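You operate a simulated robot arm through the tools that you are given. There is no shell and no other tool. Be economical: measure what you need, move in short steps, check, and stop when the job is done.

The job below is to be done with a simulated robot arm. You get a single attempt, and the scene is never put back.

TASK
Bring the spool that the rack's job card names from the dryer to the rack's lower shelf.
Fine: unlatch the door first; shut and latch it again.
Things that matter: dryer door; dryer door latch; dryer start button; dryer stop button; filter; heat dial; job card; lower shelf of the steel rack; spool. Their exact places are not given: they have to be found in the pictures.

Only the result counts: the job must be done as asked and must still hold three seconds after the hand-in. Knocking over, shifting, dropping, spilling or breaking anything else fails it.

THE ROBOT
A 7-joint arm with a two-finger parallel gripper on a trunk, on a base that drives. Base frame: it is fixed to the floor where the robot stands at the start and does not move with it; the origin is under the middle of the robot, x ahead of it, y to its left, z up. Lengths are in m, angles in degrees, forces in N, time in s.
With the tool pointing down near the work surface it reaches from about 0.1 to 0.88 m from the robot's upright axis, wherever it stands. Its first joint turns from -166.0 to 166.0 degrees. Places, roughly: dryer door [0.9, -0.2, 0.9]; dryer door latch [0.7, -0.2, 1.2]; dryer start button [1, -0.2, 1.2]; dryer stop button [1, -0.2, 1.1]; heat dial [1.1, -0.1, 1.2]; lower shelf of the steel rack [-0.5, 0.6, 0.4]. Payload 1.57 kg.
Tool frame: the origin (TCP) lies between the finger pads and is the grasp point; the fingertips stand 0.03 m ahead of it; z points along the fingers, y is the line along which they close. The gripper opens to 0.08 m. The fingers are 0.017 m wide and 0.012 m thick; the gripper's body (0.04 by 0.082 m) begins 0.08 m behind the TCP.
Orientation is told as [roll, pitch, yaw] about the base's x, y, z axes, in that order, counted from this pose: with the fingers straight down and closing along the base's y, the tool's x points along the base's -x, its y along +y and its z along -z.

THE INTERFACE
- The arm moves only by the tool move_arm. Its argument "series" is a list of rows, each an object of numbers (a shift or turn left out is 0, a gripper value left out holds the last): "tx", "ty", "tz": the shift along the base's x, y, z in units of 20 mm (1.0 is 20 mm); "wx", "wy", "wz": the turn, a rotation vector about the base's x, y, z in units of 4 degrees (1.0 is 4 degrees); "jaw": the finger opening in mm, from 0 to 80. In form: [{"tx": .., "ty": .., "tz": .., "wx": .., "wy": .., "wz": .., "jaw": ..}, ...]. A call has 1 to 20 rows; each row shifts and turns the commanded pose from where the row before left it. A call with a number of a shift or a turn outside -1 to 1 is refused whole. A row lasts 0.2 s, in which the tool goes at most 0.05 m and 8.6 degrees; a call with a longer step from one row to the next is refused whole, and so is a gripper value outside its range. A pose out of reach is approached as far as the arm can. The call stops where the force on the tool passes 70 N (or 10 N more than at its start, if that is more) or the arm is blocked; 0.2 s more then pass. Each finger travels about 0.153 m/s and halts on what it meets, pressing with about 40 N; the grip force reading is that of the motor and also rises with nothing between the fingers. The clock runs only during rows and for 0.2 s after the last one: add rows that do not move to give the fingers time. The reply holds the time, the measured pose of the TCP, the force on the tool along the base axes, the opening and the grip force, in the units named above and with some noise, with the torque about the TCP (base axes, N m) and any sound that the robot's microphone picked up.
- Cameras (640 x 400 px; columns grow to the right, rows downward): "scene" is now at [-0.0229, 0.2197, 1.3515]; the picture's right is [0.35, -0.94, 0.00], its down [-0.67, -0.25, -0.70] and it looks along [0.66, 0.25, -0.71] (base axes); focal length 214 px, centre (320, 200). "wrist" rides on the gripper at [0.072, -0.007, -0.122] in the tool frame; the picture's right is [0.09, 1.00, 0.00], its down [-0.84, 0.08, -0.54] and it looks along [-0.54, 0.05, 0.84] (tool axes); focal length 238 px, centre (320, 200).
- capture(camera): a new picture of that camera. The clock stands still meanwhile.
- drive_base(legs): drives the robot by 1 to 6 legs, each [ahead, left, turn to the left] in m, m and degrees, along the robot's own axes; the way and the turn of a leg run together, so that a leg with both is an arc; at most 1.5 m and 180 degrees a leg. The arm and the cameras ride along, it lands a little off, and it stops where it bumps. It gives what a move gives.
- pan_tilt(pan, tilt): turns the head with the scene camera to pan (to the left, within 143 degrees either way) and tilt (down, from -29 to 69), counted from straight ahead of the robot. It gives what a move gives.
- measure_at(camera, pixels): for up to 12 pixels [column, row] of the newest picture of that camera ("zoom" is the newest enlarged one), the place [x, y, z] in the base frame of the surface seen there, good to about 0.002 m. The clock stands still meanwhile.
- inspect(camera, box): a new picture of the part [left, top, right, bottom] of that camera's present view, enlarged. The clock stands still meanwhile.
- close_job(): hands the job in; it is judged then, once.

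Work in short steps. Measure before you move; look again where a grasp or a placing could have gone wrong, and mend it. You have 80 turns and 52 pictures in all, those below and enlarged ones among them. Open the gripper and draw the arm clear of the work before you hand the job in, unless the task says otherwise; then end with one line.

The tools are called after ">>>" by a JSON object that holds its "name" and its "arguments". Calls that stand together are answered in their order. move_arm: Moves the arm, as the interface text tells. Its arguments: {"type":"object","properties":{"series":{"type":"array","items":{"type":"object","properties":{"tx":{"type":"number"},"ty":{"type":"number"},"tz":{"type":"number"},"wx":{"type":"number"},"wy":{"type":"number"},"wz":{"type":"number"},"jaw":{"type":"number"}}}}},"required":["series"]} The other tools are called the same way: drive_base (legs) drives the base; pan_tilt (pan, tilt) turns the head that bears the scene camera; capture (camera) takes a picture; measure_at (camera, pixels) gives the place of the surface under pixels of a picture; inspect (camera, box) takes an enlarged picture of a part of a camera's view; close_job () hands the job in.

At the start:

```text
time_s: 0.0
eef_pos: [0.5226, 0.1519, 1.4277]
tool_rot: [0.0, 0.0, -0.1]
wrist_force: [-0.5, -0.3, -1.0]
wrist_torque: [0.0, -0.01, 0.03]
gripper_width: 0.0801
gripper_force: 0.1
robot x, y, heading: [-0.003, -0.002, 0.0]
head pan, tilt: [20.5, 45.3]
```

scene: 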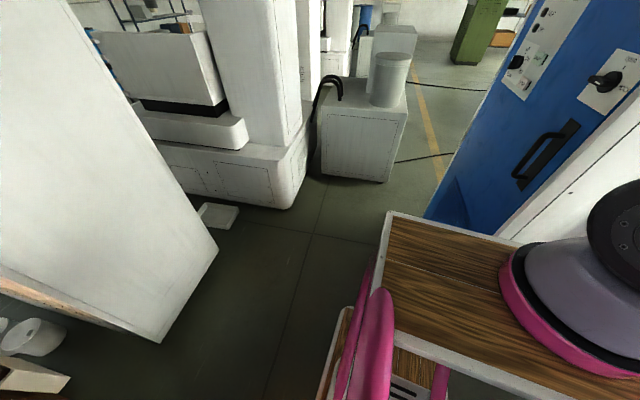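
wrist: 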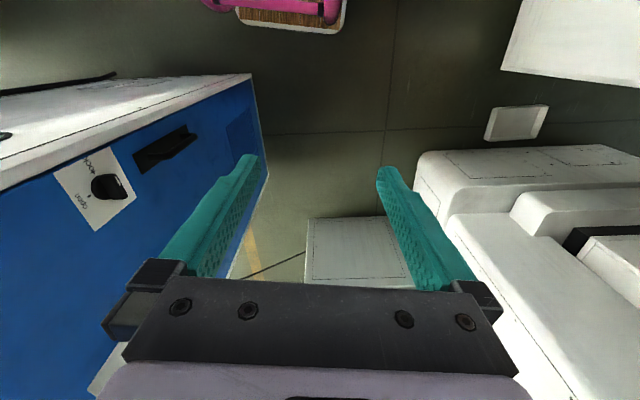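

The dryer front (blue) is at the right of the picture; I turn the head toward it to see it in full.

>>> {"name": "pan_tilt", "arguments": {"pan": -15, "tilt": 25}}

>>> {"name": "capture", "arguments": {"camera": "scene"}}

>>> {"name": "pan_tilt", "arguments": {"pan": 130, "tilt": 40}}

>>> {"name": "capture", "arguments": {"camera": "scene"}}

```text
time_s: 1.0
eef_pos: [0.5221, 0.153, 1.4273]
tool_rot: [0.0, 0.1, 0.0]
wrist_force: [0.7, 0.2, 0.4]
wrist_torque: [-0.01, -0.01, -0.01]
gripper_width: 0.08
gripper_force: 0.1
robot x, y, heading: [-0.0024, -0.0015, 0.0]
head pan, tilt: [-15.0, 25.0]
```

```text
49 pictures are left
```

scene: 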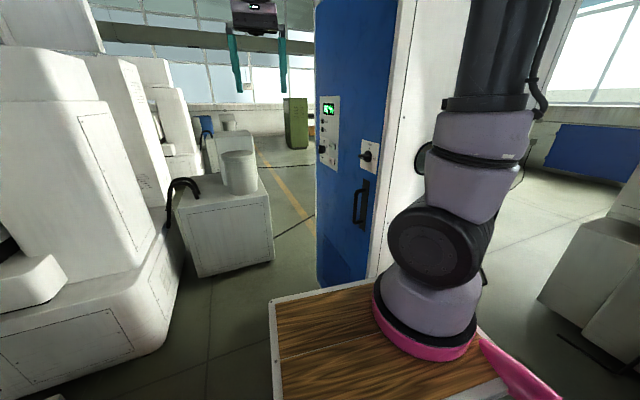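

```text
time_s: 3.3
eef_pos: [0.5229, 0.1528, 1.4278]
tool_rot: [0.1, 0.0, 0.1]
wrist_force: [0.7, 0.0, 0.6]
wrist_torque: [-0.01, 0.0, -0.02]
gripper_width: 0.0801
gripper_force: 0.1
robot x, y, heading: [0.0014, 0.0037, -0.1]
head pan, tilt: [130.0, 40.0]
```

```text
48 pictures are left
```

scene: 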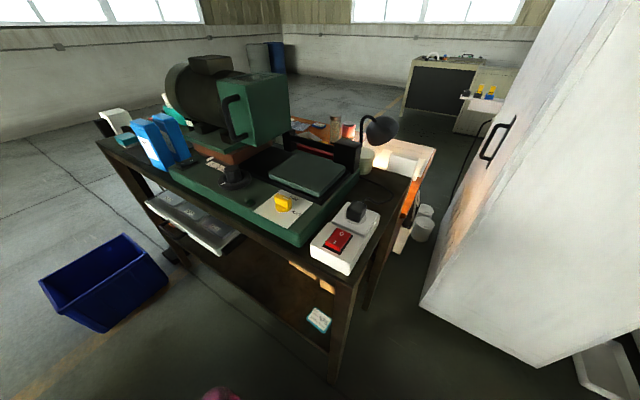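

The bench behind-left has a card at (318,320) on its lower shelf zone; I enlarge it and measure the shelf.

>>> {"name": "inspect", "arguments": {"camera": "scene", "box": [285, 295, 349, 335]}}

>>> {"name": "measure_at", "arguments": {"camera": "scene", "pixels": [[318, 320], [280, 310], [230, 270], [240, 250], [330, 370], [340, 270], [180, 225], [200, 245], [300, 275], [325, 287]]}}

>>> {"name": "pan_tilt", "arguments": {"pan": 142, "tilt": 65}}

>>> {"name": "capture", "arguments": {"camera": "scene"}}

```text
10.00 times, centred on (317, 315) of scene
```

zoom: 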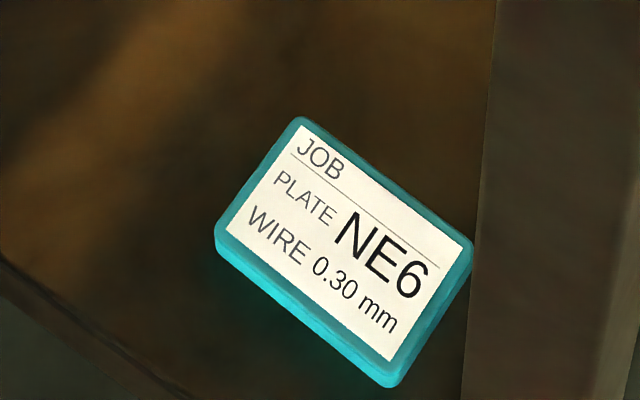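

```text
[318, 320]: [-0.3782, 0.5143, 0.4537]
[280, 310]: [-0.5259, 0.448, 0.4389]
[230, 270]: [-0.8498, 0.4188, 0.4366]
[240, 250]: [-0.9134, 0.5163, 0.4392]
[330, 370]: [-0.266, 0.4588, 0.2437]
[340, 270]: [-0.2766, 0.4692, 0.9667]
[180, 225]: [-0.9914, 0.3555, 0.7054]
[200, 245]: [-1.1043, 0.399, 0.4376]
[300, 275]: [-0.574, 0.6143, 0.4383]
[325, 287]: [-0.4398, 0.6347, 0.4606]
```

```text
time_s: 4.2
eef_pos: [0.5217, 0.1518, 1.4268]
tool_rot: [-0.1, 0.0, 0.0]
wrist_force: [-0.2, -0.2, -0.4]
wrist_torque: [0.02, -0.02, -0.03]
gripper_width: 0.0801
gripper_force: 0.1
robot x, y, heading: [0.0012, 0.0014, 0.1]
head pan, tilt: [142.0, 65.0]
```

```text
46 pictures are left
```

scene: 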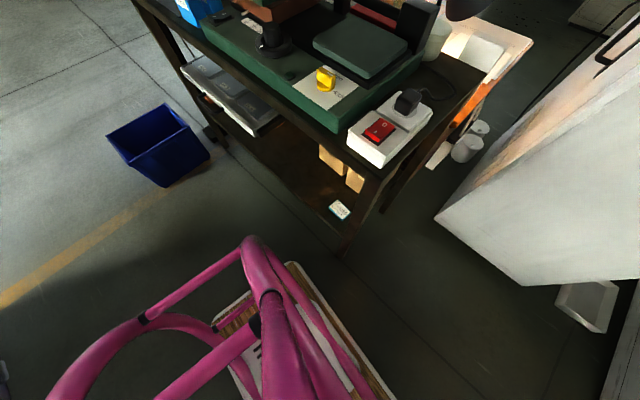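

The job card reads "PLATE NE6, WIRE 0.30 mm"; the shelf is at z≈0.438, y≥0.42. Now the dryer: I turn back and measure its face.

>>> {"name": "pan_tilt", "arguments": {"pan": -15, "tilt": 25}}

>>> {"name": "inspect", "arguments": {"camera": "scene", "box": [288, 60, 448, 300]}}

>>> {"name": "measure_at", "arguments": {"camera": "zoom", "pixels": [[320, 100], [320, 200], [320, 300], [200, 100], [400, 200]]}}

```text
time_s: 6.6
eef_pos: [0.5222, 0.1519, 1.4259]
tool_rot: [0.0, 0.0, 0.1]
wrist_force: [-0.9, 0.5, -0.5]
wrist_torque: [0.03, -0.02, -0.03]
gripper_width: 0.0799
gripper_force: 0.1
robot x, y, heading: [-0.0, -0.0024, -0.0]
head pan, tilt: [-15.0, 25.0]
```

```text
1.67 times, centred on (368, 180) of scene
```

zoom: 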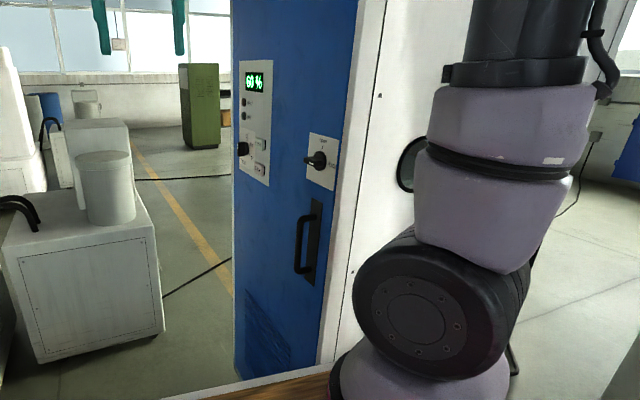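

```text
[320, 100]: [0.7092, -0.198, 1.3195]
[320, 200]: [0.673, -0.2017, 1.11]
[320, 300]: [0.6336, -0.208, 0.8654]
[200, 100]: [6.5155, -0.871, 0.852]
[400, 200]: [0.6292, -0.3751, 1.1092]
```

The dryer's face lies at y≈-0.20 facing +y. I need the layout of the free floor, so I take a picture and measure floor, machine and controls.

>>> {"name": "capture", "arguments": {"camera": "scene"}}

>>> {"name": "measure_at", "arguments": {"camera": "scene", "pixels": [[180, 250], [30, 370], [160, 290], [175, 215], [275, 260], [330, 105], [366, 157], [358, 205], [322, 280], [270, 300], [375, 270], [319, 100]]}}

>>> {"name": "pan_tilt", "arguments": {"pan": 50, "tilt": 45}}

>>> {"name": "capture", "arguments": {"camera": "scene"}}

```text
44 pictures are left
```

scene: 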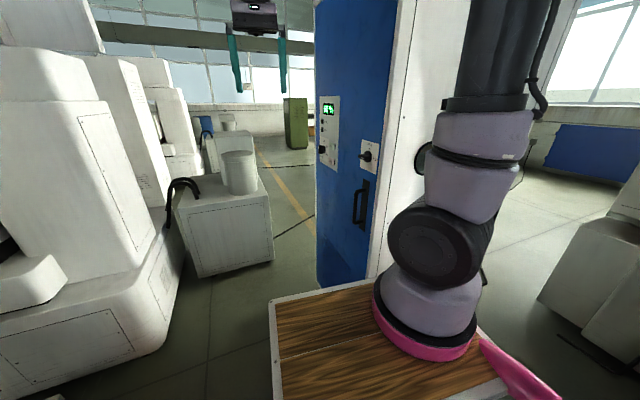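

```text
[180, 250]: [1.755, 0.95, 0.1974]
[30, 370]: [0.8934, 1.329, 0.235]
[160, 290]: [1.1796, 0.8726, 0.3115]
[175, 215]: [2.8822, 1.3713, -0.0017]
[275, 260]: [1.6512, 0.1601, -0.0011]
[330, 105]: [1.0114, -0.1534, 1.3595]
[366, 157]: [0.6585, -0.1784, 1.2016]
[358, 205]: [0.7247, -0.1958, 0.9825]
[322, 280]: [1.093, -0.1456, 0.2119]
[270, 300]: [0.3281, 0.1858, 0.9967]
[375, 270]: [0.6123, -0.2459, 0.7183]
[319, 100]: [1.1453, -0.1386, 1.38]
```

```text
time_s: 8.0
eef_pos: [0.5225, 0.153, 1.4268]
tool_rot: [0.0, 0.0, -0.1]
wrist_force: [-0.3, 0.0, -0.7]
wrist_torque: [0.01, -0.03, -0.01]
gripper_width: 0.0798
gripper_force: 0.1
robot x, y, heading: [0.0021, -0.0002, -0.0]
head pan, tilt: [50.0, 45.0]
```

```text
43 pictures are left
```

scene: 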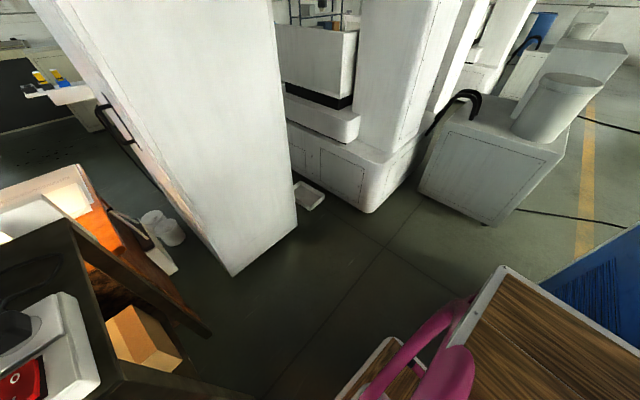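

I measure the obstacles around: the tall cabinet's foot (232,275), (297,228), machine foot (370,212), pedestal (486,224), my own platform edges.

>>> {"name": "measure_at", "arguments": {"camera": "scene", "pixels": [[232, 272], [294, 226], [365, 208], [483, 222], [505, 270], [380, 345], [345, 395], [210, 335], [180, 365], [175, 270], [310, 195], [455, 310]]}}

>>> {"name": "drive_base", "arguments": {"legs": [[0.25, 0.3, 0]]}}

>>> {"name": "pan_tilt", "arguments": {"pan": -60, "tilt": 25}}

>>> {"name": "capture", "arguments": {"camera": "scene"}}

```text
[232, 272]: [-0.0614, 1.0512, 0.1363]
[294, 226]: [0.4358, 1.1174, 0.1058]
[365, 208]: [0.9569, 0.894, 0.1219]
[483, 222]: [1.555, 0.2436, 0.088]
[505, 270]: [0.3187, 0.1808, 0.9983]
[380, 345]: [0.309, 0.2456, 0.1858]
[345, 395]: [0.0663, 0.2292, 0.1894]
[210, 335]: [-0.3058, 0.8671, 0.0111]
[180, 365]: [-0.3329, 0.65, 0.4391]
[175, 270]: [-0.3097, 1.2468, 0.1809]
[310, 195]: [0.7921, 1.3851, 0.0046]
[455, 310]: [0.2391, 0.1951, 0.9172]
```

```text
time_s: 10.4
eef_pos: [0.7719, 0.4523, 1.4276]
tool_rot: [0.0, 0.1, -0.2]
wrist_force: [-0.1, -0.1, 1.1]
wrist_torque: [0.0, 0.0, 0.03]
gripper_width: 0.08
gripper_force: 0.1
robot x, y, heading: [0.2507, 0.3011, -0.1]
head pan, tilt: [50.0, 45.0]
```

```text
time_s: 12.3
eef_pos: [0.7716, 0.4527, 1.4268]
tool_rot: [0.0, 0.0, -0.2]
wrist_force: [0.6, 0.8, -0.1]
wrist_torque: [-0.04, 0.0, -0.03]
gripper_width: 0.0798
gripper_force: 0.1
robot x, y, heading: [0.2472, 0.3009, 0.1]
head pan, tilt: [-60.0, 25.0]
```

```text
42 pictures are left
```

scene: 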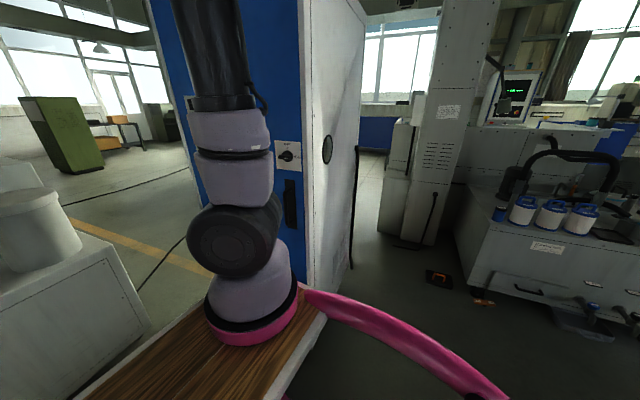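

The arm hides the dryer from this side, so I drive further left/ahead and turn to face the dryer (heading about -82°).

>>> {"name": "drive_base", "arguments": {"legs": [[0.2, 0.22, 0], [0, 0, -82.5]]}}

>>> {"name": "pan_tilt", "arguments": {"pan": 15, "tilt": 25}}

>>> {"name": "capture", "arguments": {"camera": "scene"}}

```text
time_s: 17.8
eef_pos: [0.6747, 0.0214, 1.4272]
tool_rot: [0.1, 0.0, -82.2]
wrist_force: [-0.2, -0.9, 0.1]
wrist_torque: [0.03, 0.03, -0.01]
gripper_width: 0.08
gripper_force: 0.1
robot x, y, heading: [0.4505, 0.5175, -82.1]
head pan, tilt: [-60.0, 25.0]
```

```text
time_s: 19.3
eef_pos: [0.675, 0.0218, 1.4279]
tool_rot: [0.0, 0.0, -82.2]
wrist_force: [0.1, 0.0, -0.5]
wrist_torque: [-0.04, 0.02, -0.01]
gripper_width: 0.08
gripper_force: 0.1
robot x, y, heading: [0.45, 0.5165, -82.1]
head pan, tilt: [15.0, 25.0]
```

```text
41 pictures are left
```

scene: 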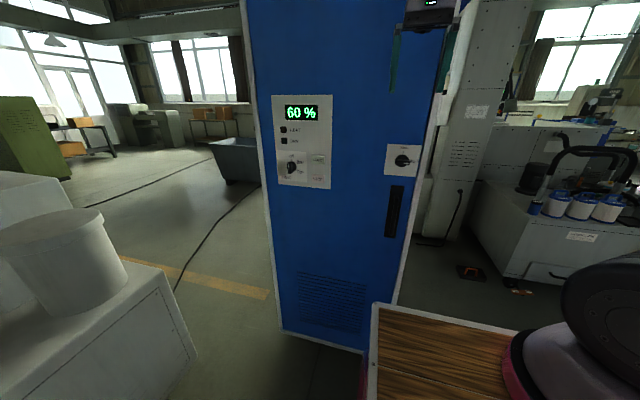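

The face is now visible frontally: panel at (303,142), latch knob at (403,160), handle at (394,210). I enlarge it.

>>> {"name": "inspect", "arguments": {"camera": "scene", "box": [240, 70, 448, 200]}}

>>> {"name": "inspect", "arguments": {"camera": "scene", "box": [370, 130, 434, 170]}}

>>> {"name": "measure_at", "arguments": {"camera": "scene", "pixels": [[389, 147], [412, 172], [403, 160], [398, 195], [394, 213], [388, 230], [269, 150], [410, 225], [420, 130], [395, 300], [300, 200], [360, 350]]}}

```text
3.08 times, centred on (344, 135) of scene
```

zoom: 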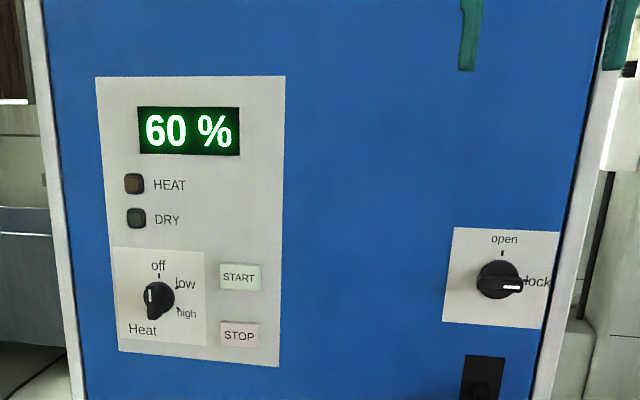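

```text
10.00 times, centred on (402, 150) of scene
```

zoom: 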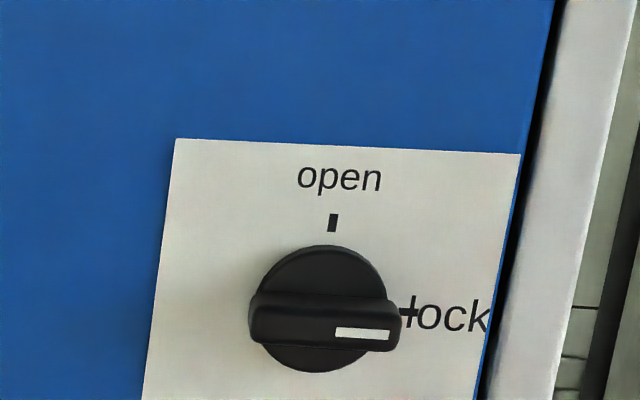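

```text
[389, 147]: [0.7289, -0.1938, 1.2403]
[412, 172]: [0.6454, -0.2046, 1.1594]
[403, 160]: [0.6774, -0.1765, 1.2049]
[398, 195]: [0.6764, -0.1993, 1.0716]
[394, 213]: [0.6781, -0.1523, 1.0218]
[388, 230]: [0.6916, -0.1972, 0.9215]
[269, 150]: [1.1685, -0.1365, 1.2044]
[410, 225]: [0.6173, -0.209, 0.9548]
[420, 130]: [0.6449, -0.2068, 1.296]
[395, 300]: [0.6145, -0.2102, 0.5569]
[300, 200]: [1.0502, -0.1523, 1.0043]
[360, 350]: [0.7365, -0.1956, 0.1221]
```

Knob centre is ≈(0.677,-0.18,1.20), bar horizontal at "lock"; "open" is a quarter turn anticlockwise. The face is turned 7.6°. I pitch the tool toward the dryer while lowering it.

>>> {"name": "move_arm", "arguments": {"series": [{"wx": -0.991, "wy": -0.134, "tz": -0.5}, {"wx": -0.991, "wy": -0.134, "tz": -0.5}, {"wx": -0.991, "wy": -0.134, "tz": -0.5}, {"wx": -0.991, "wy": -0.134, "tz": -0.5}, {"wx": -0.991, "wy": -0.134, "tz": -0.5}, {"wx": -0.991, "wy": -0.134, "tz": -0.5}, {"wx": -0.991, "wy": -0.134, "tz": -0.5}, {"wx": -0.991, "wy": -0.134, "tz": -0.5}, {"wx": -0.991, "wy": -0.134, "tz": -0.5}, {"wx": -0.991, "wy": -0.134, "tz": -0.5}, {"wx": -0.991, "wy": -0.134, "tz": -0.5}, {"wx": -0.991, "wy": -0.134, "tz": -0.5}, {"wx": -0.991, "wy": -0.134, "tz": -0.5}, {"wx": -0.991, "wy": -0.134, "tz": -0.5}, {"wx": -0.991, "wy": -0.134, "tz": -0.5}, {"wx": -0.991, "wy": -0.134, "tz": -0.5}, {"wx": -0.991, "wy": -0.134, "tz": -0.5}, {"wx": -0.991, "wy": -0.134, "tz": -0.5}, {"wx": -0.991, "wy": -0.134, "tz": -0.5}, {"wx": -0.991, "wy": -0.134, "tz": -0.5}]}}

>>> {"name": "move_arm", "arguments": {"series": [{"wx": -0.991, "wy": -0.134}, {"wx": -0.991, "wy": -0.134}, {"wx": -0.4955, "wy": -0.067}, {"wx": 0.132, "wy": -0.991}, {"wx": 0.132, "wy": -0.991}, {"wx": 0.132, "wy": -0.991}, {"wx": 0.132, "wy": -0.991}, {"wx": 0.132, "wy": -0.991}, {"wx": 0.132, "wy": -0.991}, {"wx": 0.132, "wy": -0.991}, {"wx": 0.132, "wy": -0.991}, {"wx": 0.132, "wy": -0.991}, {"wx": 0.132, "wy": -0.991}, {"wx": 0.132, "wy": -0.991}, {"wx": 0.132, "wy": -0.991}, {"wx": 0.132, "wy": -0.991}, {"wx": 0.132, "wy": -0.991}]}}

>>> {"name": "move_arm", "arguments": {"series": [{"wx": 0.132, "wy": -0.991}, {"wx": 0.132, "wy": -0.991}, {"wx": 0.132, "wy": -0.991}, {"wx": 0.132, "wy": -0.991}, {"wx": 0.132, "wy": -0.991}, {"wx": 0.132, "wy": -0.991}, {"wx": 0.132, "wy": -0.991}, {"wx": 0.132, "wy": -0.991}, {"wx": 0.066, "wy": -0.4955}]}}

>>> {"name": "capture", "arguments": {"camera": "wrist"}}

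>>> {"name": "capture", "arguments": {"camera": "scene"}}

```text
time_s: 23.5
eef_pos: [0.7136, 0.0134, 1.2455]
tool_rot: [-0.8, -79.9, -81.5]
wrist_force: [-0.5, -0.2, -0.4]
wrist_torque: [0.01, -0.03, 0.06]
gripper_width: 0.0802
gripper_force: 0.0
out of reach, approached as far as the arm can: row 17, 18, 19, 20
robot x, y, heading: [0.4519, 0.5196, -82.1]
head pan, tilt: [15.0, 25.0]
```

```text
time_s: 27.1
eef_pos: [0.7209, 0.0187, 1.2685]
tool_rot: [89.9, -50.3, -172.2]
wrist_force: [-0.1, 1.1, -0.1]
wrist_torque: [-0.02, -0.01, 0.01]
gripper_width: 0.0799
gripper_force: 0.0
out of reach, approached as far as the arm can: row 1, 2, 12, 13, 14, 15, 16, 17
robot x, y, heading: [0.4485, 0.5202, -82.3]
head pan, tilt: [15.0, 25.0]
```

```text
time_s: 29.1
eef_pos: [0.7192, 0.0225, 1.2743]
tool_rot: [89.9, -48.5, -172.3]
wrist_force: [0.3, 0.1, 0.4]
wrist_torque: [0.04, -0.03, 0.02]
gripper_width: 0.0799
gripper_force: 0.1
out of reach, approached as far as the arm can: row 1, 2, 3, 4, 5, 6, 7, 8, 9
robot x, y, heading: [0.451, 0.516, -82.2]
head pan, tilt: [15.0, 25.0]
```

```text
38 pictures are left
```

wrist: 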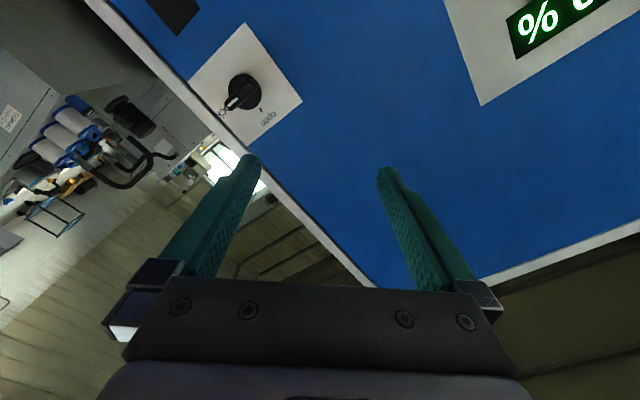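

```text
37 pictures are left
```

scene: 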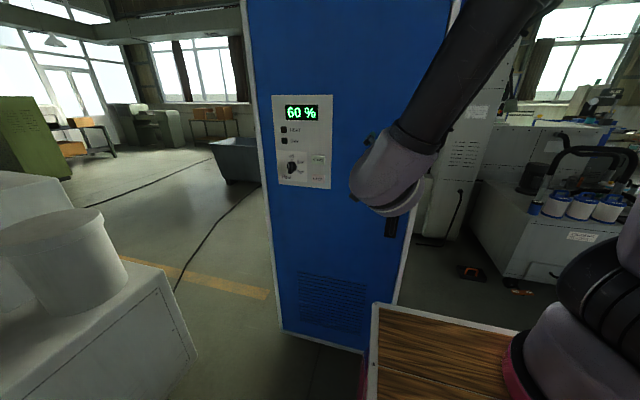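

The roll stalls at ~42° because the arm is folded too close. I move the tool ahead 8 cm (toward the face, still short of it) so that the arm can unfold, and check the pose.

>>> {"name": "move_arm", "arguments": {"series": [{"tx": 0.12, "ty": -0.9}, {"tx": 0.12, "ty": -0.9}, {"tx": 0.12, "ty": -0.9}, {"tx": 0.12, "ty": -0.9}, {}]}}

```text
time_s: 30.3
eef_pos: [0.7097, -0.0275, 1.291]
tool_rot: [89.9, -48.4, -172.2]
wrist_force: [-0.2, 0.2, -0.2]
wrist_torque: [0.0, 0.01, -0.02]
gripper_width: 0.08
gripper_force: 0.0
out of reach, approached as far as the arm can: row 1, 2, 3, 4
robot x, y, heading: [0.4482, 0.517, -81.9]
head pan, tilt: [15.0, 25.0]
```

It is the last joint's limit; rolling the other way (-90°) leaves ample range for the quarter turn (-90° → -180°). I roll back.

>>> {"name": "move_arm", "arguments": {"series": [{"wx": -0.132, "wy": 0.991}, {"wx": -0.132, "wy": 0.991}, {"wx": -0.132, "wy": 0.991}, {"wx": -0.132, "wy": 0.991}, {"wx": -0.132, "wy": 0.991}, {"wx": -0.132, "wy": 0.991}, {"wx": -0.132, "wy": 0.991}, {"wx": -0.132, "wy": 0.991}, {"wx": -0.132, "wy": 0.991}, {"wx": -0.132, "wy": 0.991}, {"wx": -0.132, "wy": 0.991}, {"wx": -0.132, "wy": 0.991}, {"wx": -0.132, "wy": 0.991}, {"wx": -0.132, "wy": 0.991}, {"wx": -0.132, "wy": 0.991}, {"wx": -0.132, "wy": 0.991}, {"wx": -0.132, "wy": 0.991}, {"wx": -0.132, "wy": 0.991}, {"wx": -0.132, "wy": 0.991}, {"wx": -0.132, "wy": 0.991}]}}

>>> {"name": "move_arm", "arguments": {"series": [{"wx": -0.132, "wy": 0.991}, {"wx": -0.132, "wy": 0.991}, {"wx": -0.132, "wy": 0.991}, {"wx": -0.132, "wy": 0.991}, {"wx": -0.132, "wy": 0.991}, {"wx": -0.132, "wy": 0.991}, {"wx": -0.132, "wy": 0.991}, {"wx": -0.132, "wy": 0.991}, {"wx": -0.132, "wy": 0.991}, {"wx": -0.132, "wy": 0.991}]}}

```text
time_s: 34.5
eef_pos: [0.7099, -0.0276, 1.2911]
tool_rot: [-89.7, -51.6, 7.5]
wrist_force: [1.1, -0.1, 0.3]
wrist_torque: [0.05, 0.02, 0.0]
gripper_width: 0.0799
gripper_force: 0.0
robot x, y, heading: [0.452, 0.5204, -82.3]
head pan, tilt: [15.0, 25.0]
```

```text
time_s: 36.7
eef_pos: [0.7098, -0.0269, 1.2915]
tool_rot: [-89.9, -11.9, 7.6]
wrist_force: [0.4, 0.2, 0.0]
wrist_torque: [-0.04, 0.03, 0.0]
gripper_width: 0.0801
gripper_force: 0.1
robot x, y, heading: [0.45, 0.5167, -82.1]
head pan, tilt: [15.0, 25.0]
```

12° remain. I finish the roll and shift to stand in front of the knob, then look with the wrist camera.

>>> {"name": "move_arm", "arguments": {"series": [{"wx": -0.132, "wy": 0.991, "tz": -0.7, "tx": -0.4}, {"wx": -0.132, "wy": 0.991, "tz": -0.7, "tx": -0.4}, {"wx": -0.132, "wy": 0.991, "tz": -0.7, "tx": -0.4}, {"tz": -0.7, "tx": -0.4}, {"tz": -0.7, "tx": -0.4}, {"tz": -0.8, "tx": -0.4}, {}]}}

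>>> {"name": "capture", "arguments": {"camera": "wrist"}}

```text
time_s: 38.3
eef_pos: [0.713, -0.0439, 1.2143]
tool_rot: [-90.0, 0.2, 7.5]
wrist_force: [-0.9, 0.9, 0.2]
wrist_torque: [0.01, -0.02, 0.0]
gripper_width: 0.0796
gripper_force: 0.0
out of reach, approached as far as the arm can: row 1, 2, 3, 4, 5, 6
robot x, y, heading: [0.4509, 0.5168, -82.1]
head pan, tilt: [15.0, 25.0]
```

```text
36 pictures are left
```

wrist: 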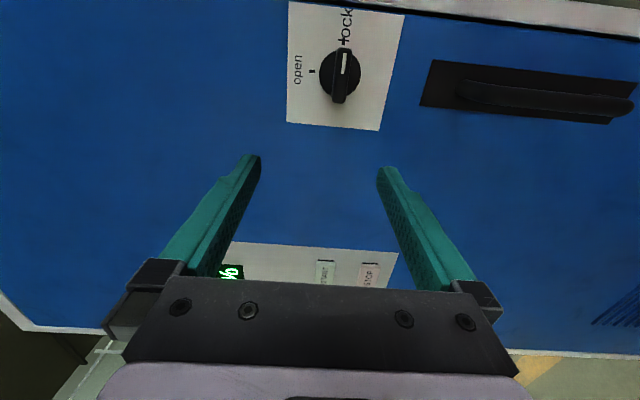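

The pose with a horizontal tool needs more distance. The space behind is ~0.25 m free, so I back the robot 0.12 m and look behind for clearance.

>>> {"name": "drive_base", "arguments": {"legs": [[-0.12, 0, 0]]}}

>>> {"name": "pan_tilt", "arguments": {"pan": -140, "tilt": 50}}

>>> {"name": "capture", "arguments": {"camera": "scene"}}

```text
time_s: 39.5
eef_pos: [0.6954, 0.0762, 1.2155]
tool_rot: [-89.9, 0.2, 7.5]
wrist_force: [0.1, 0.2, 0.0]
wrist_torque: [0.03, 0.0, 0.0]
gripper_width: 0.0801
gripper_force: 0.1
robot x, y, heading: [0.4327, 0.6364, -82.4]
head pan, tilt: [15.0, 25.0]
```

```text
time_s: 41.9
eef_pos: [0.6972, 0.0763, 1.2154]
tool_rot: [-89.9, 0.2, 7.4]
wrist_force: [0.5, 0.5, -0.7]
wrist_torque: [0.02, -0.02, 0.02]
gripper_width: 0.0801
gripper_force: 0.0
robot x, y, heading: [0.4361, 0.636, -81.9]
head pan, tilt: [-140.0, 50.0]
```

```text
35 pictures are left
```

scene: 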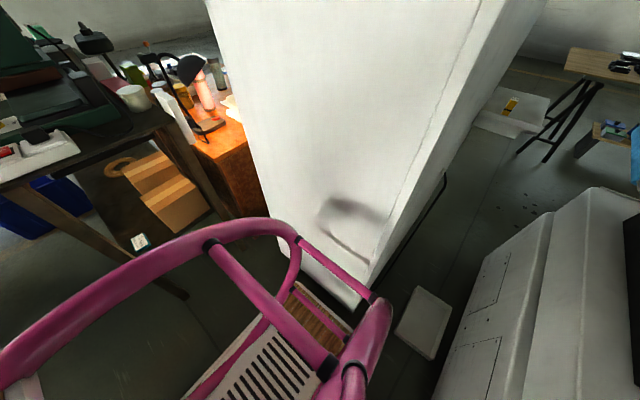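

The pink rail's rear is near the white cabinet; I measure the gap.

>>> {"name": "measure_at", "arguments": {"camera": "scene", "pixels": [[268, 225], [330, 260], [378, 310], [345, 350], [290, 282], [358, 300], [280, 215], [350, 250], [380, 290], [100, 265]]}}

```text
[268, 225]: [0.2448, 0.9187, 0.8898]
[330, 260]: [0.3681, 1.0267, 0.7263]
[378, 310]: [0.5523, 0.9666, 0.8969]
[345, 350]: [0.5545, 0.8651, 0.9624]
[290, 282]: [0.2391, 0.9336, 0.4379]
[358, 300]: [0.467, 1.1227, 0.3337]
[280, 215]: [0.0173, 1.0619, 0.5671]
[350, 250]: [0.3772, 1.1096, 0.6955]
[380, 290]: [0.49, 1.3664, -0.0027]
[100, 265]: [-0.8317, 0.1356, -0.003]
```

8 cm remain behind, enough. Now I bring the tool to about 10 cm before the knob.

>>> {"name": "move_arm", "arguments": {"series": [{"ty": -0.88, "tx": -0.15}, {"ty": -0.88, "tx": -0.15}, {"ty": -0.88, "tx": -0.15}, {"ty": -0.88, "tx": -0.15}, {"ty": -0.88, "tx": -0.15}, {"ty": -0.88, "tx": -0.15}, {"ty": -0.88, "tx": -0.15}, {"ty": -0.88, "tx": -0.15}, {"ty": -0.88, "tx": -0.15}, {"ty": -0.88, "tx": -0.15, "tz": -0.5}, {}]}}

>>> {"name": "capture", "arguments": {"camera": "wrist"}}

>>> {"name": "measure_at", "arguments": {"camera": "wrist", "pixels": [[320, 60], [320, 40], [320, 80]]}}

```text
time_s: 44.3
eef_pos: [0.6672, -0.101, 1.2057]
tool_rot: [-90.0, 0.1, 7.6]
wrist_force: [-0.2, -0.1, -0.4]
wrist_torque: [0.02, 0.01, -0.01]
gripper_width: 0.0801
gripper_force: 0.0
robot x, y, heading: [0.4364, 0.6391, -82.1]
head pan, tilt: [-140.0, 50.0]
```

```text
34 pictures are left
```

wrist: 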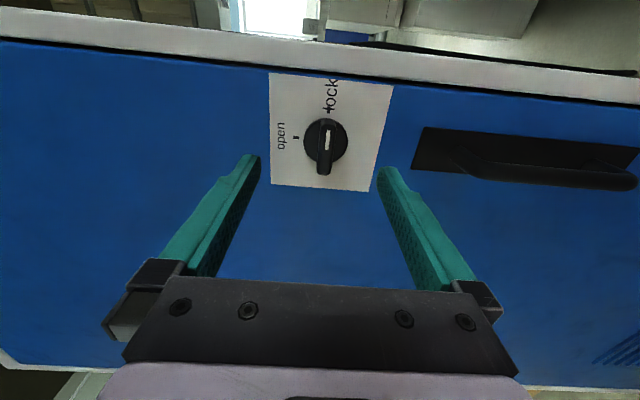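

```text
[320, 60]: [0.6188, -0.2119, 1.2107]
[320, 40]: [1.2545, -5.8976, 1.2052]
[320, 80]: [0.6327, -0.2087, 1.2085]
```

The tool is square to the knob at (325,145); I measure knob points and handle points in this picture.

>>> {"name": "measure_at", "arguments": {"camera": "wrist", "pixels": [[328, 145], [326, 125], [325, 168], [312, 140], [343, 140], [290, 150], [560, 170], [480, 165], [620, 180], [560, 150], [530, 175]]}}

```text
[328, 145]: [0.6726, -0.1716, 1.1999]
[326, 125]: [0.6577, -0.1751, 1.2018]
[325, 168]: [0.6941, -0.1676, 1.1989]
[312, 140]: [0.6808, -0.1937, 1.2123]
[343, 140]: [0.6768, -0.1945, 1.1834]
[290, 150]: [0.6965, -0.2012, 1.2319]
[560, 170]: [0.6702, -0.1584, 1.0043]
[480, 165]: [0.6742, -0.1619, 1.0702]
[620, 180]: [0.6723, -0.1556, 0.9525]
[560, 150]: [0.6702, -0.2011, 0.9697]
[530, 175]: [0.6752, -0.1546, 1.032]
```

Bar centre ≈(0.676,-0.1715,1.200), 3 cm proud of the plate. I advance so the tips reach 14 mm off the plate and close on the bar.

>>> {"name": "move_arm", "arguments": {"series": [{"ty": -0.56, "tx": 0.07, "tz": -0.06, "jaw": 40}, {"ty": -0.56, "tx": 0.07, "tz": -0.06}, {"ty": -0.56, "tx": 0.07, "tz": -0.06}, {"ty": -0.56, "tx": 0.07, "tz": -0.05}, {"ty": -0.56, "tx": 0.07, "tz": -0.04}, {"jaw": 0}, {}, {}]}}

```text
time_s: 45.5
eef_pos: [0.6786, -0.1402, 1.2168]
tool_rot: [-88.6, 0.9, 7.7]
wrist_force: [-9.3, 30.5, -30.8]
wrist_torque: [1.23, 0.44, 0.06]
gripper_width: 0.0059
gripper_force: 15.4
out of reach, approached as far as the arm can: row 2, 3, 4, 5
robot x, y, heading: [0.4321, 0.6398, -82.1]
head pan, tilt: [-140.0, 50.0]
stopped in row 6: the force on the tool passed its limit at 89 N (the readings are from after the stop); the commanded pose is now the measured one
```

The pose went out of reach and drifted up; the fingers closed off-centre. I open and back off slightly, then look.

>>> {"name": "move_arm", "arguments": {"series": [{"jaw": 60}, {}, {"ty": 0.5, "tx": -0.07}, {"ty": 0.5, "tx": -0.07}, {}]}}

>>> {"name": "capture", "arguments": {"camera": "wrist"}}

>>> {"name": "pan_tilt", "arguments": {"pan": 15, "tilt": 25}}

>>> {"name": "capture", "arguments": {"camera": "scene"}}

```text
time_s: 46.8
eef_pos: [0.6751, -0.1236, 1.2225]
tool_rot: [-89.3, 0.5, 7.4]
wrist_force: [-1.1, -0.3, 0.0]
wrist_torque: [-0.02, -0.04, 0.01]
gripper_width: 0.0601
gripper_force: 0.1
robot x, y, heading: [0.4363, 0.637, -82.2]
head pan, tilt: [-140.0, 50.0]
```

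```text
33 pictures are left
```

wrist: 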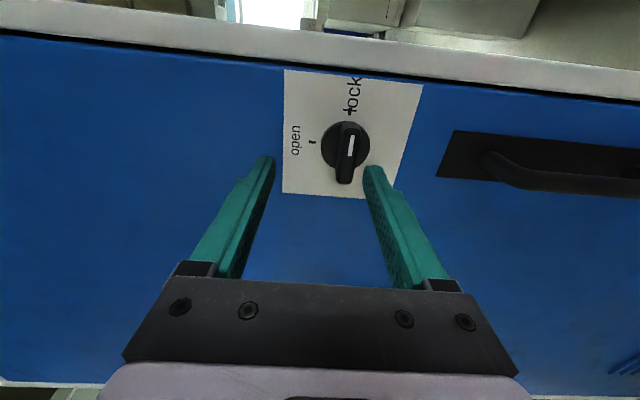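

```text
time_s: 49.1
eef_pos: [0.6754, -0.1241, 1.2224]
tool_rot: [-89.3, 0.4, 7.3]
wrist_force: [0.5, 0.4, 0.5]
wrist_torque: [-0.02, 0.0, 0.01]
gripper_width: 0.0602
gripper_force: 0.1
robot x, y, heading: [0.433, 0.6367, -82.0]
head pan, tilt: [15.0, 25.0]
```

```text
32 pictures are left
```

scene: 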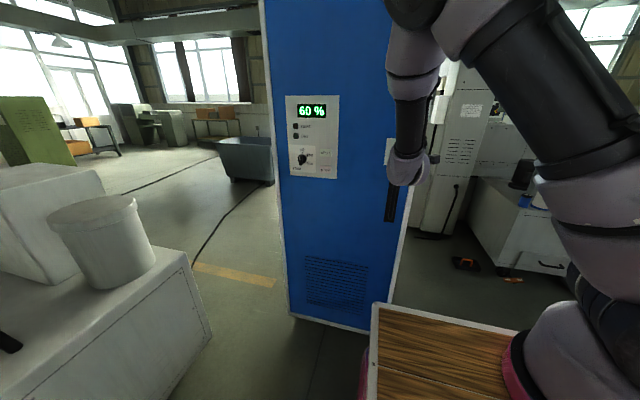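

The useful band for a horizontal tool is roughly 0.62–0.8 m from the axis. I retract the arm 8 cm, drive ahead 8 cm, then regrasp.

>>> {"name": "move_arm", "arguments": {"series": [{"ty": 0.9, "tx": -0.12, "tz": -0.2}, {"ty": 0.9, "tx": -0.12, "tz": -0.2}, {"ty": 0.9, "tx": -0.12, "tz": -0.2}, {"ty": 0.9, "tx": -0.12, "tz": -0.2}, {"tz": -0.3, "wx": -0.17}]}}

>>> {"name": "drive_base", "arguments": {"legs": [[0.09, 0, 0]]}}

>>> {"name": "capture", "arguments": {"camera": "wrist"}}

>>> {"name": "measure_at", "arguments": {"camera": "wrist", "pixels": [[320, 150], [330, 140]]}}

```text
time_s: 50.4
eef_pos: [0.6669, -0.0506, 1.1997]
tool_rot: [-90.0, 0.5, 7.3]
wrist_force: [-0.6, 0.3, 0.5]
wrist_torque: [-0.02, -0.01, 0.0]
gripper_width: 0.06
gripper_force: 0.1
robot x, y, heading: [0.4359, 0.6362, -82.2]
head pan, tilt: [15.0, 25.0]
```

```text
time_s: 51.5
eef_pos: [0.6791, -0.1403, 1.2002]
tool_rot: [-90.0, 0.5, 7.4]
wrist_force: [-0.2, 0.1, 0.4]
wrist_torque: [0.0, -0.01, 0.01]
gripper_width: 0.0598
gripper_force: 0.1
robot x, y, heading: [0.449, 0.5447, -81.9]
head pan, tilt: [15.0, 25.0]
```

```text
31 pictures are left
```

wrist: 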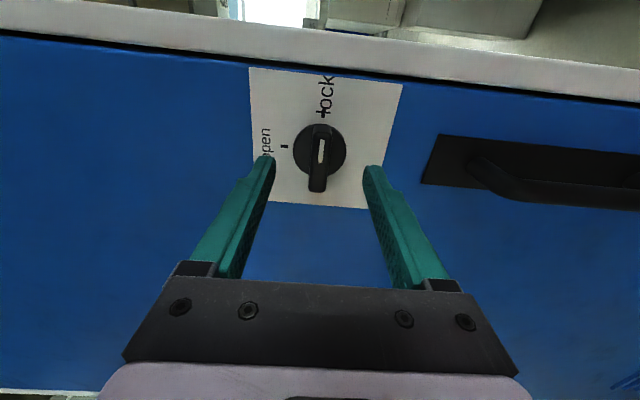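

```text
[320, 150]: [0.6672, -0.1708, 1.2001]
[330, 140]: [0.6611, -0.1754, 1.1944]
```

The bar sits midway between the fingers. I advance 17 mm and close.

>>> {"name": "move_arm", "arguments": {"series": [{"ty": -0.43, "tx": -0.12}, {"ty": -0.43, "tx": -0.12}, {"jaw": 30}, {"jaw": 0}, {}, {}]}}

```text
time_s: 52.9
eef_pos: [0.673, -0.157, 1.2004]
tool_rot: [-90.0, 0.4, 7.4]
wrist_force: [2.6, -2.7, 11.0]
wrist_torque: [-0.16, -0.07, 0.12]
gripper_width: 0.0134
gripper_force: 29.7
robot x, y, heading: [0.4435, 0.5465, -82.1]
head pan, tilt: [15.0, 25.0]
```

Bar gripped (13.4 mm). I turn anticlockwise (about the face's outward normal) in part first.

>>> {"name": "move_arm", "arguments": {"series": [{"wx": -0.132, "wy": 0.991}, {"wx": -0.132, "wy": 0.991}, {"wx": -0.132, "wy": 0.991}, {"wx": -0.132, "wy": 0.991}, {"wx": -0.132, "wy": 0.991}, {"wx": -0.132, "wy": 0.991}, {"wx": -0.132, "wy": 0.991}, {"wx": -0.132, "wy": 0.991}, {"wx": -0.132, "wy": 0.991}, {"wx": -0.132, "wy": 0.991}, {"wx": -0.132, "wy": 0.991}]}}

>>> {"name": "move_arm", "arguments": {"series": [{"wx": -0.132, "wy": 0.991}, {"wx": -0.132, "wy": 0.991}, {"wx": -0.132, "wy": 0.991}, {"wx": -0.132, "wy": 0.991}, {"wx": -0.132, "wy": 0.991}, {"wx": -0.132, "wy": 0.991}, {"wx": -0.132, "wy": 0.991}, {"wx": -0.132, "wy": 0.991}, {"wx": -0.132, "wy": 0.991}, {"wx": -0.132, "wy": 0.991}, {"wx": -0.132, "wy": 0.991}, {"wx": -0.066, "wy": 0.495}]}}

>>> {"name": "capture", "arguments": {"camera": "wrist"}}

```text
time_s: 55.2
eef_pos: [0.6747, -0.1568, 1.2016]
tool_rot: [-90.7, 44.3, 7.0]
wrist_force: [16.8, 0.5, 45.7]
wrist_torque: [-0.38, -0.2, 0.33]
gripper_width: 0.0135
gripper_force: 29.8
robot x, y, heading: [0.4468, 0.5479, -81.9]
head pan, tilt: [15.0, 25.0]
```

```text
time_s: 57.9
eef_pos: [0.6764, -0.1561, 1.2001]
tool_rot: [117.7, 89.4, -144.5]
wrist_force: [35.9, 10.8, 12.5]
wrist_torque: [-0.03, -0.65, 0.27]
gripper_width: 0.0134
gripper_force: 30.0
robot x, y, heading: [0.4439, 0.5483, -82.0]
head pan, tilt: [15.0, 25.0]
```

```text
30 pictures are left
```

wrist: 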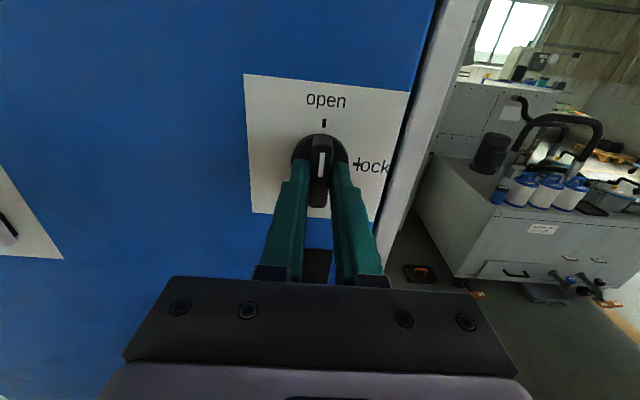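

The knob points to "open". I release, retract 7 cm and go down in front of the handle.

>>> {"name": "move_arm", "arguments": {"series": [{"jaw": 50}, {"jaw": 50}, {"ty": 0.9, "tx": -0.12}, {"ty": 0.9, "tx": -0.12}, {"ty": 0.9, "tx": -0.12}, {"ty": 0.8, "tx": -0.1}, {"tz": -0.9}, {"tz": -0.9}, {"tz": -0.9}, {"tz": -0.9}, {"tz": -0.9}, {"tz": -0.9}, {"tz": -0.9}, {"tz": -0.9}, {"tz": -0.9}, {"tz": -0.9}, {}]}}

>>> {"name": "capture", "arguments": {"camera": "wrist"}}

>>> {"name": "measure_at", "arguments": {"camera": "wrist", "pixels": [[320, 120], [320, 140], [320, 160], [320, 180], [320, 200]]}}

```text
time_s: 61.5
eef_pos: [0.6681, -0.0918, 1.0206]
tool_rot: [118.4, 89.7, -143.9]
wrist_force: [-0.3, 0.2, -0.5]
wrist_torque: [0.0, 0.0, 0.02]
gripper_width: 0.0502
gripper_force: 0.1
out of reach, approached as far as the arm can: row 6
robot x, y, heading: [0.4479, 0.5497, -82.0]
head pan, tilt: [15.0, 25.0]
```

```text
29 pictures are left
```

wrist: 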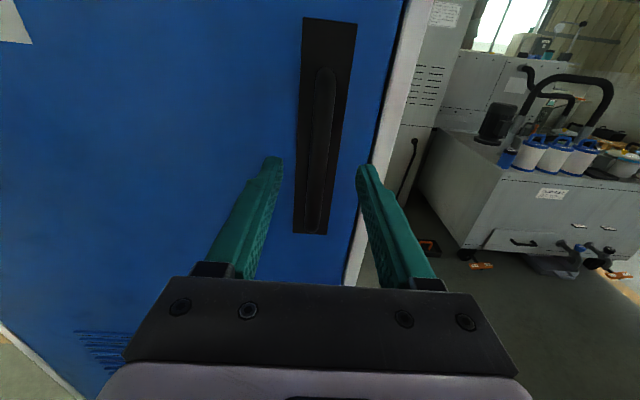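

```text
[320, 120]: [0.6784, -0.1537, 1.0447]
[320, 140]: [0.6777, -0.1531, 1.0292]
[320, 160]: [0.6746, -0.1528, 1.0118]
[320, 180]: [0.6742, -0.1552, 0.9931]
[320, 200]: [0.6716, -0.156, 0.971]
```

Handle bar lies at ≈(0.677,-0.155) between the fingers. I advance 66 mm and close on it.

>>> {"name": "move_arm", "arguments": {"series": [{"ty": -0.82, "tx": 0.11}, {"ty": -0.82, "tx": 0.11}, {"ty": -0.82, "tx": 0.11}, {"ty": -0.82, "tx": 0.12}, {"jaw": 20}, {"jaw": 0}, {}, {}]}}

```text
time_s: 63.2
eef_pos: [0.6778, -0.1554, 1.0192]
tool_rot: [122.2, 89.6, -140.3]
wrist_force: [-2.3, -0.9, -0.8]
wrist_torque: [-0.3, -0.37, -0.05]
gripper_width: 0.0155
gripper_force: 31.9
robot x, y, heading: [0.4427, 0.5486, -82.4]
head pan, tilt: [15.0, 25.0]
```

Handle held (15.5 mm). I pull the door open gently along its arc (hinge near x≈1.16), ~10°.

>>> {"name": "move_arm", "arguments": {"series": [{"ty": 0.7, "tx": -0.02, "wz": -0.417}, {"ty": 0.7, "tx": 0.0, "wz": -0.417}, {"ty": 0.7, "tx": 0.02, "wz": -0.417}, {"ty": 0.7, "tx": 0.04, "wz": -0.417}, {"ty": 0.7, "tx": 0.06, "wz": -0.417}, {"ty": 0.7, "tx": 0.08, "wz": -0.417}]}}

>>> {"name": "capture", "arguments": {"camera": "scene"}}

```text
time_s: 64.7
eef_pos: [0.6804, -0.0723, 1.0197]
tool_rot: [112.4, 89.5, -160.1]
wrist_force: [-4.0, 0.0, -4.4]
wrist_torque: [0.07, -0.31, 0.1]
gripper_width: 0.016
gripper_force: 31.8
robot x, y, heading: [0.4475, 0.5471, -82.2]
head pan, tilt: [15.0, 25.0]
```

```text
28 pictures are left
```

scene: 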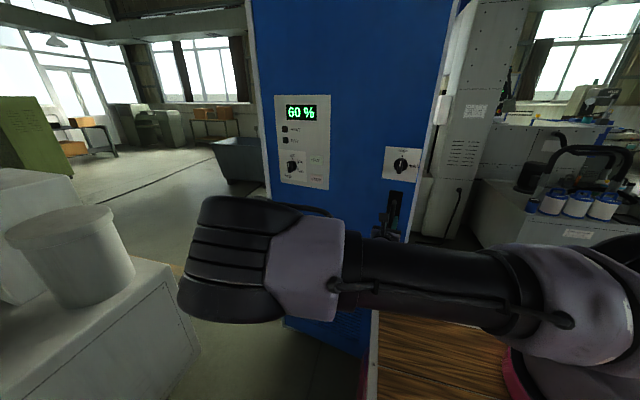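

The door follows with little force. I pull a further ~10° along the arc, watching for reach.

>>> {"name": "move_arm", "arguments": {"series": [{"ty": 0.69, "tx": 0.11, "wz": -0.417}, {"ty": 0.69, "tx": 0.13, "wz": -0.417}, {"ty": 0.68, "tx": 0.15, "wz": -0.417}, {"ty": 0.68, "tx": 0.17, "wz": -0.417}, {"ty": 0.68, "tx": 0.19, "wz": -0.417}, {"ty": 0.67, "tx": 0.21, "wz": -0.417}]}}

```text
time_s: 66.0
eef_pos: [0.6968, 0.0097, 1.0191]
tool_rot: [114.0, 89.6, -168.6]
wrist_force: [-33.3, 7.9, -22.3]
wrist_torque: [0.01, -0.41, -0.19]
gripper_width: 0.0158
gripper_force: 31.3
robot x, y, heading: [0.4431, 0.5495, -82.2]
head pan, tilt: [15.0, 25.0]
```

A side force of 33 N appeared; I look before going on.

>>> {"name": "capture", "arguments": {"camera": "scene"}}

>>> {"name": "measure_at", "arguments": {"camera": "scene", "pixels": [[220, 230], [260, 300], [190, 300], [300, 100], [260, 100], [435, 100], [275, 180], [300, 330], [380, 330]]}}

```text
27 pictures are left
```

scene: 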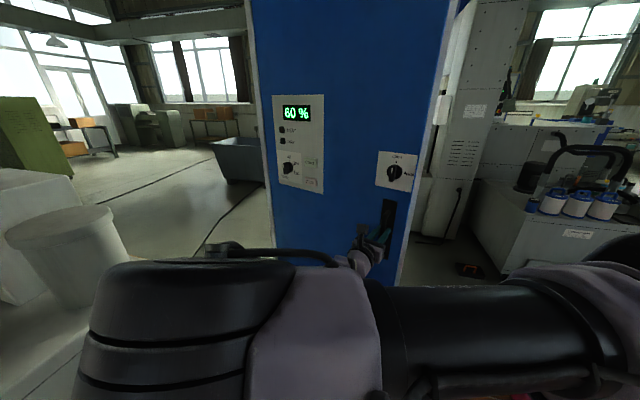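

```text
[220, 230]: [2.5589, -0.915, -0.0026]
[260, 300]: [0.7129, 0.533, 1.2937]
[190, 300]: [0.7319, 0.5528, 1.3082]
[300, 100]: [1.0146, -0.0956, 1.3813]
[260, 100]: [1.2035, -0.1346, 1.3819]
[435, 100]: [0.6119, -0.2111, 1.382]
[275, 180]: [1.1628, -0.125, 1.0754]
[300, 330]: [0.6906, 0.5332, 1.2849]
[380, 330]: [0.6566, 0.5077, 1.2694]
```

Elbow is clear of everything. I relieve the side load with a 5 mm shift in -x and read the force.

>>> {"name": "move_arm", "arguments": {"series": [{"tx": -0.25}, {}]}}

```text
time_s: 66.7
eef_pos: [0.6956, 0.0091, 1.0194]
tool_rot: [115.2, 89.6, -167.1]
wrist_force: [-1.6, 0.9, -9.9]
wrist_torque: [0.64, -0.38, 0.07]
gripper_width: 0.016
gripper_force: 31.1
robot x, y, heading: [0.4472, 0.5469, -82.0]
head pan, tilt: [15.0, 25.0]
```

Load relieved; a fit of the points gives the hinge ≈(1.215,-0.13), radius 0.54. I go on along that arc by 12°.

>>> {"name": "move_arm", "arguments": {"series": [{"tx": 0.26, "ty": 0.9, "wz": -0.45}, {"tx": 0.29, "ty": 0.89, "wz": -0.5}, {"tx": 0.32, "ty": 0.88, "wz": -0.5}, {"tx": 0.35, "ty": 0.87, "wz": -0.5}, {"tx": 0.38, "ty": 0.86, "wz": -0.5}, {"tx": 0.41, "ty": 0.845, "wz": -0.5}]}}

```text
time_s: 68.0
eef_pos: [0.7379, 0.1129, 1.0199]
tool_rot: [115.3, 89.4, -178.8]
wrist_force: [39.8, -21.9, 19.3]
wrist_torque: [0.02, -0.52, 0.29]
gripper_width: 0.0158
gripper_force: 30.8
robot x, y, heading: [0.4488, 0.5499, -82.2]
head pan, tilt: [15.0, 25.0]
```

The door is open ~30°. I release the handle and withdraw the tool from it along its axis (10 cm).

>>> {"name": "move_arm", "arguments": {"series": [{"jaw": 60}, {"jaw": 60}, {"tx": 0.37, "ty": 0.8}, {"tx": 0.37, "ty": 0.8}, {"tx": 0.37, "ty": 0.8}, {"tx": 0.37, "ty": 0.8}, {"tx": 0.37, "ty": 0.8}, {"tx": 0.37, "ty": 0.8}]}}

>>> {"name": "capture", "arguments": {"camera": "scene"}}

```text
time_s: 70.0
eef_pos: [0.7686, 0.1779, 1.018]
tool_rot: [151.7, 89.0, -147.1]
wrist_force: [-0.1, -0.3, 0.0]
wrist_torque: [-0.01, -0.02, -0.01]
gripper_width: 0.0601
gripper_force: 0.1
robot x, y, heading: [0.4485, 0.5527, -82.0]
head pan, tilt: [15.0, 25.0]
stopped in row 8: the arm was blocked; the commanded pose is now the measured one
```

```text
26 pictures are left
```

scene: 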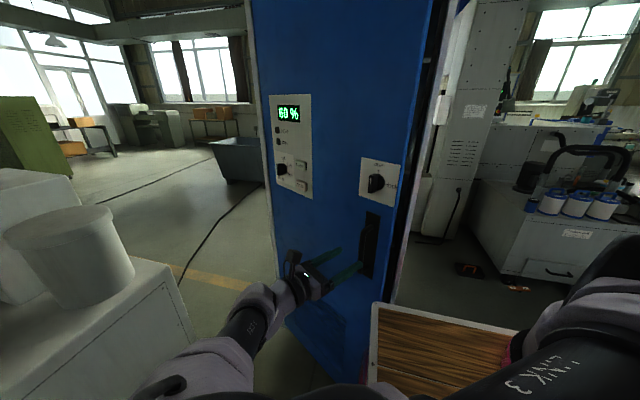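

The tool is free of the handle. I measure the door's edge, handle and interior gap before moving the base.

>>> {"name": "measure_at", "arguments": {"camera": "scene", "pixels": [[405, 130], [370, 240], [378, 185], [300, 150], [415, 150], [425, 130], [400, 260], [345, 375], [330, 370]]}}

```text
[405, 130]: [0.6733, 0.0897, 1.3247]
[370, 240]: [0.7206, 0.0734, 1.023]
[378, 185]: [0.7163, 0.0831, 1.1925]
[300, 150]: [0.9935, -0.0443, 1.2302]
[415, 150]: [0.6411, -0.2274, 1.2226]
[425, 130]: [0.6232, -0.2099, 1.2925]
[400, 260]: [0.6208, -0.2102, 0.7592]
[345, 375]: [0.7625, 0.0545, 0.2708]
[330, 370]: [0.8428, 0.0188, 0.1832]
```

Door edge is at (0.66,0.095). I back 5 cm and shift 20 cm to the right, clear of the door's swing.

>>> {"name": "drive_base", "arguments": {"legs": [[-0.05, 0, 0], [0, -0.2, 0]]}}

>>> {"name": "capture", "arguments": {"camera": "scene"}}

```text
time_s: 72.2
eef_pos: [0.5597, 0.1987, 1.0188]
tool_rot: [152.1, 89.2, -146.9]
wrist_force: [-0.9, 0.7, 0.2]
wrist_torque: [0.0, 0.03, 0.02]
gripper_width: 0.06
gripper_force: 0.1
robot x, y, heading: [0.2431, 0.5684, -81.8]
head pan, tilt: [15.0, 25.0]
```

```text
25 pictures are left
```

scene: 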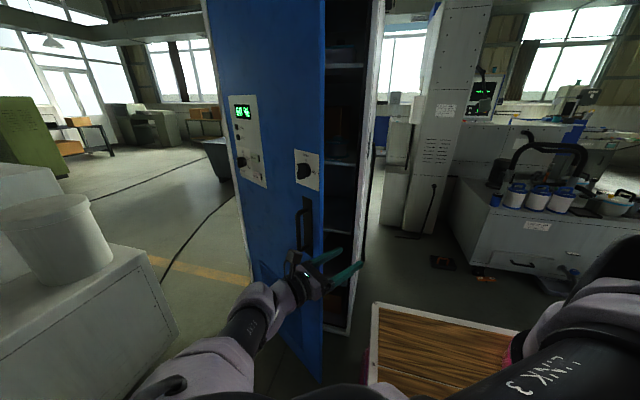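

Shelves are visible in the gap. I close the fingers and yaw the tool to point outward-left (heading ≈-52°) so it can go round the door's edge.

>>> {"name": "move_arm", "arguments": {"series": [{"wz": 1, "jaw": 0}, {"wz": 1}, {"wz": 1}, {"wz": 1}, {"wz": 1}, {"wz": 1}, {"wz": 1}, {"wz": 1}, {"wz": 1}, {"wz": 1}, {"wz": 1}, {"wz": 1}, {"wz": 1}, {"wz": 1}, {"wz": 1}]}}

>>> {"name": "move_arm", "arguments": {"series": [{"ty": -0.95}, {"ty": -0.95}, {"ty": -0.95}, {"ty": -0.95}, {"ty": -0.95}, {"ty": -0.95}, {"ty": -0.95}, {"ty": -0.95}, {"ty": -0.95}, {"ty": -0.95}, {"ty": -0.95}, {"ty": -0.95}, {}]}}

>>> {"name": "capture", "arguments": {"camera": "scene"}}

```text
time_s: 73.4
eef_pos: [0.5376, 0.1366, 1.0184]
tool_rot: [21.4, 89.5, 92.0]
wrist_force: [-0.9, -0.5, 0.2]
wrist_torque: [0.0, 0.0, 0.02]
gripper_width: 0.0001
gripper_force: 21.0
robot x, y, heading: [0.2369, 0.5667, -82.2]
head pan, tilt: [15.0, 25.0]
stopped in row 5: the arm was blocked; the commanded pose is now the measured one
```

```text
time_s: 76.2
eef_pos: [0.5358, -0.0833, 1.02]
tool_rot: [14.5, 89.6, 85.7]
wrist_force: [-0.2, 0.5, 0.3]
wrist_torque: [-0.03, 0.01, 0.0]
gripper_width: 0.0
gripper_force: 21.1
robot x, y, heading: [0.2401, 0.5702, -82.4]
head pan, tilt: [15.0, 25.0]
```

```text
24 pictures are left
```

scene: 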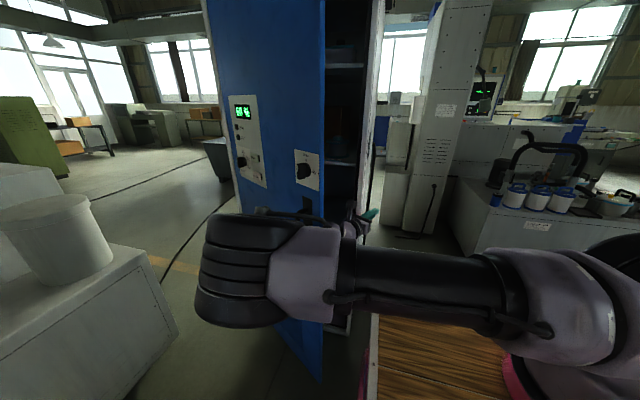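

The tool is in front of the gap at (0.536,-0.083), heading ≈-108°. I continue yawing to the left here.

>>> {"name": "move_arm", "arguments": {"series": [{"wz": 1}, {"wz": 1}, {"wz": 1}, {"wz": 1}, {"wz": 1}, {"wz": 1}, {"wz": 1}, {"wz": 1}, {"wz": 1}, {"wz": 1}, {"wz": 1}, {"wz": 1}, {"wz": 1}, {"wz": 1}]}}

```text
time_s: 79.2
eef_pos: [0.5685, -0.0476, 0.9988]
tool_rot: [175.7, 89.1, -63.0]
wrist_force: [-0.2, -0.5, -0.1]
wrist_torque: [0.0, -0.01, 0.02]
gripper_width: 0.0
gripper_force: 21.8
out of reach, approached as far as the arm can: row 12, 13, 14
robot x, y, heading: [0.2394, 0.5724, -82.2]
head pan, tilt: [15.0, 25.0]
```

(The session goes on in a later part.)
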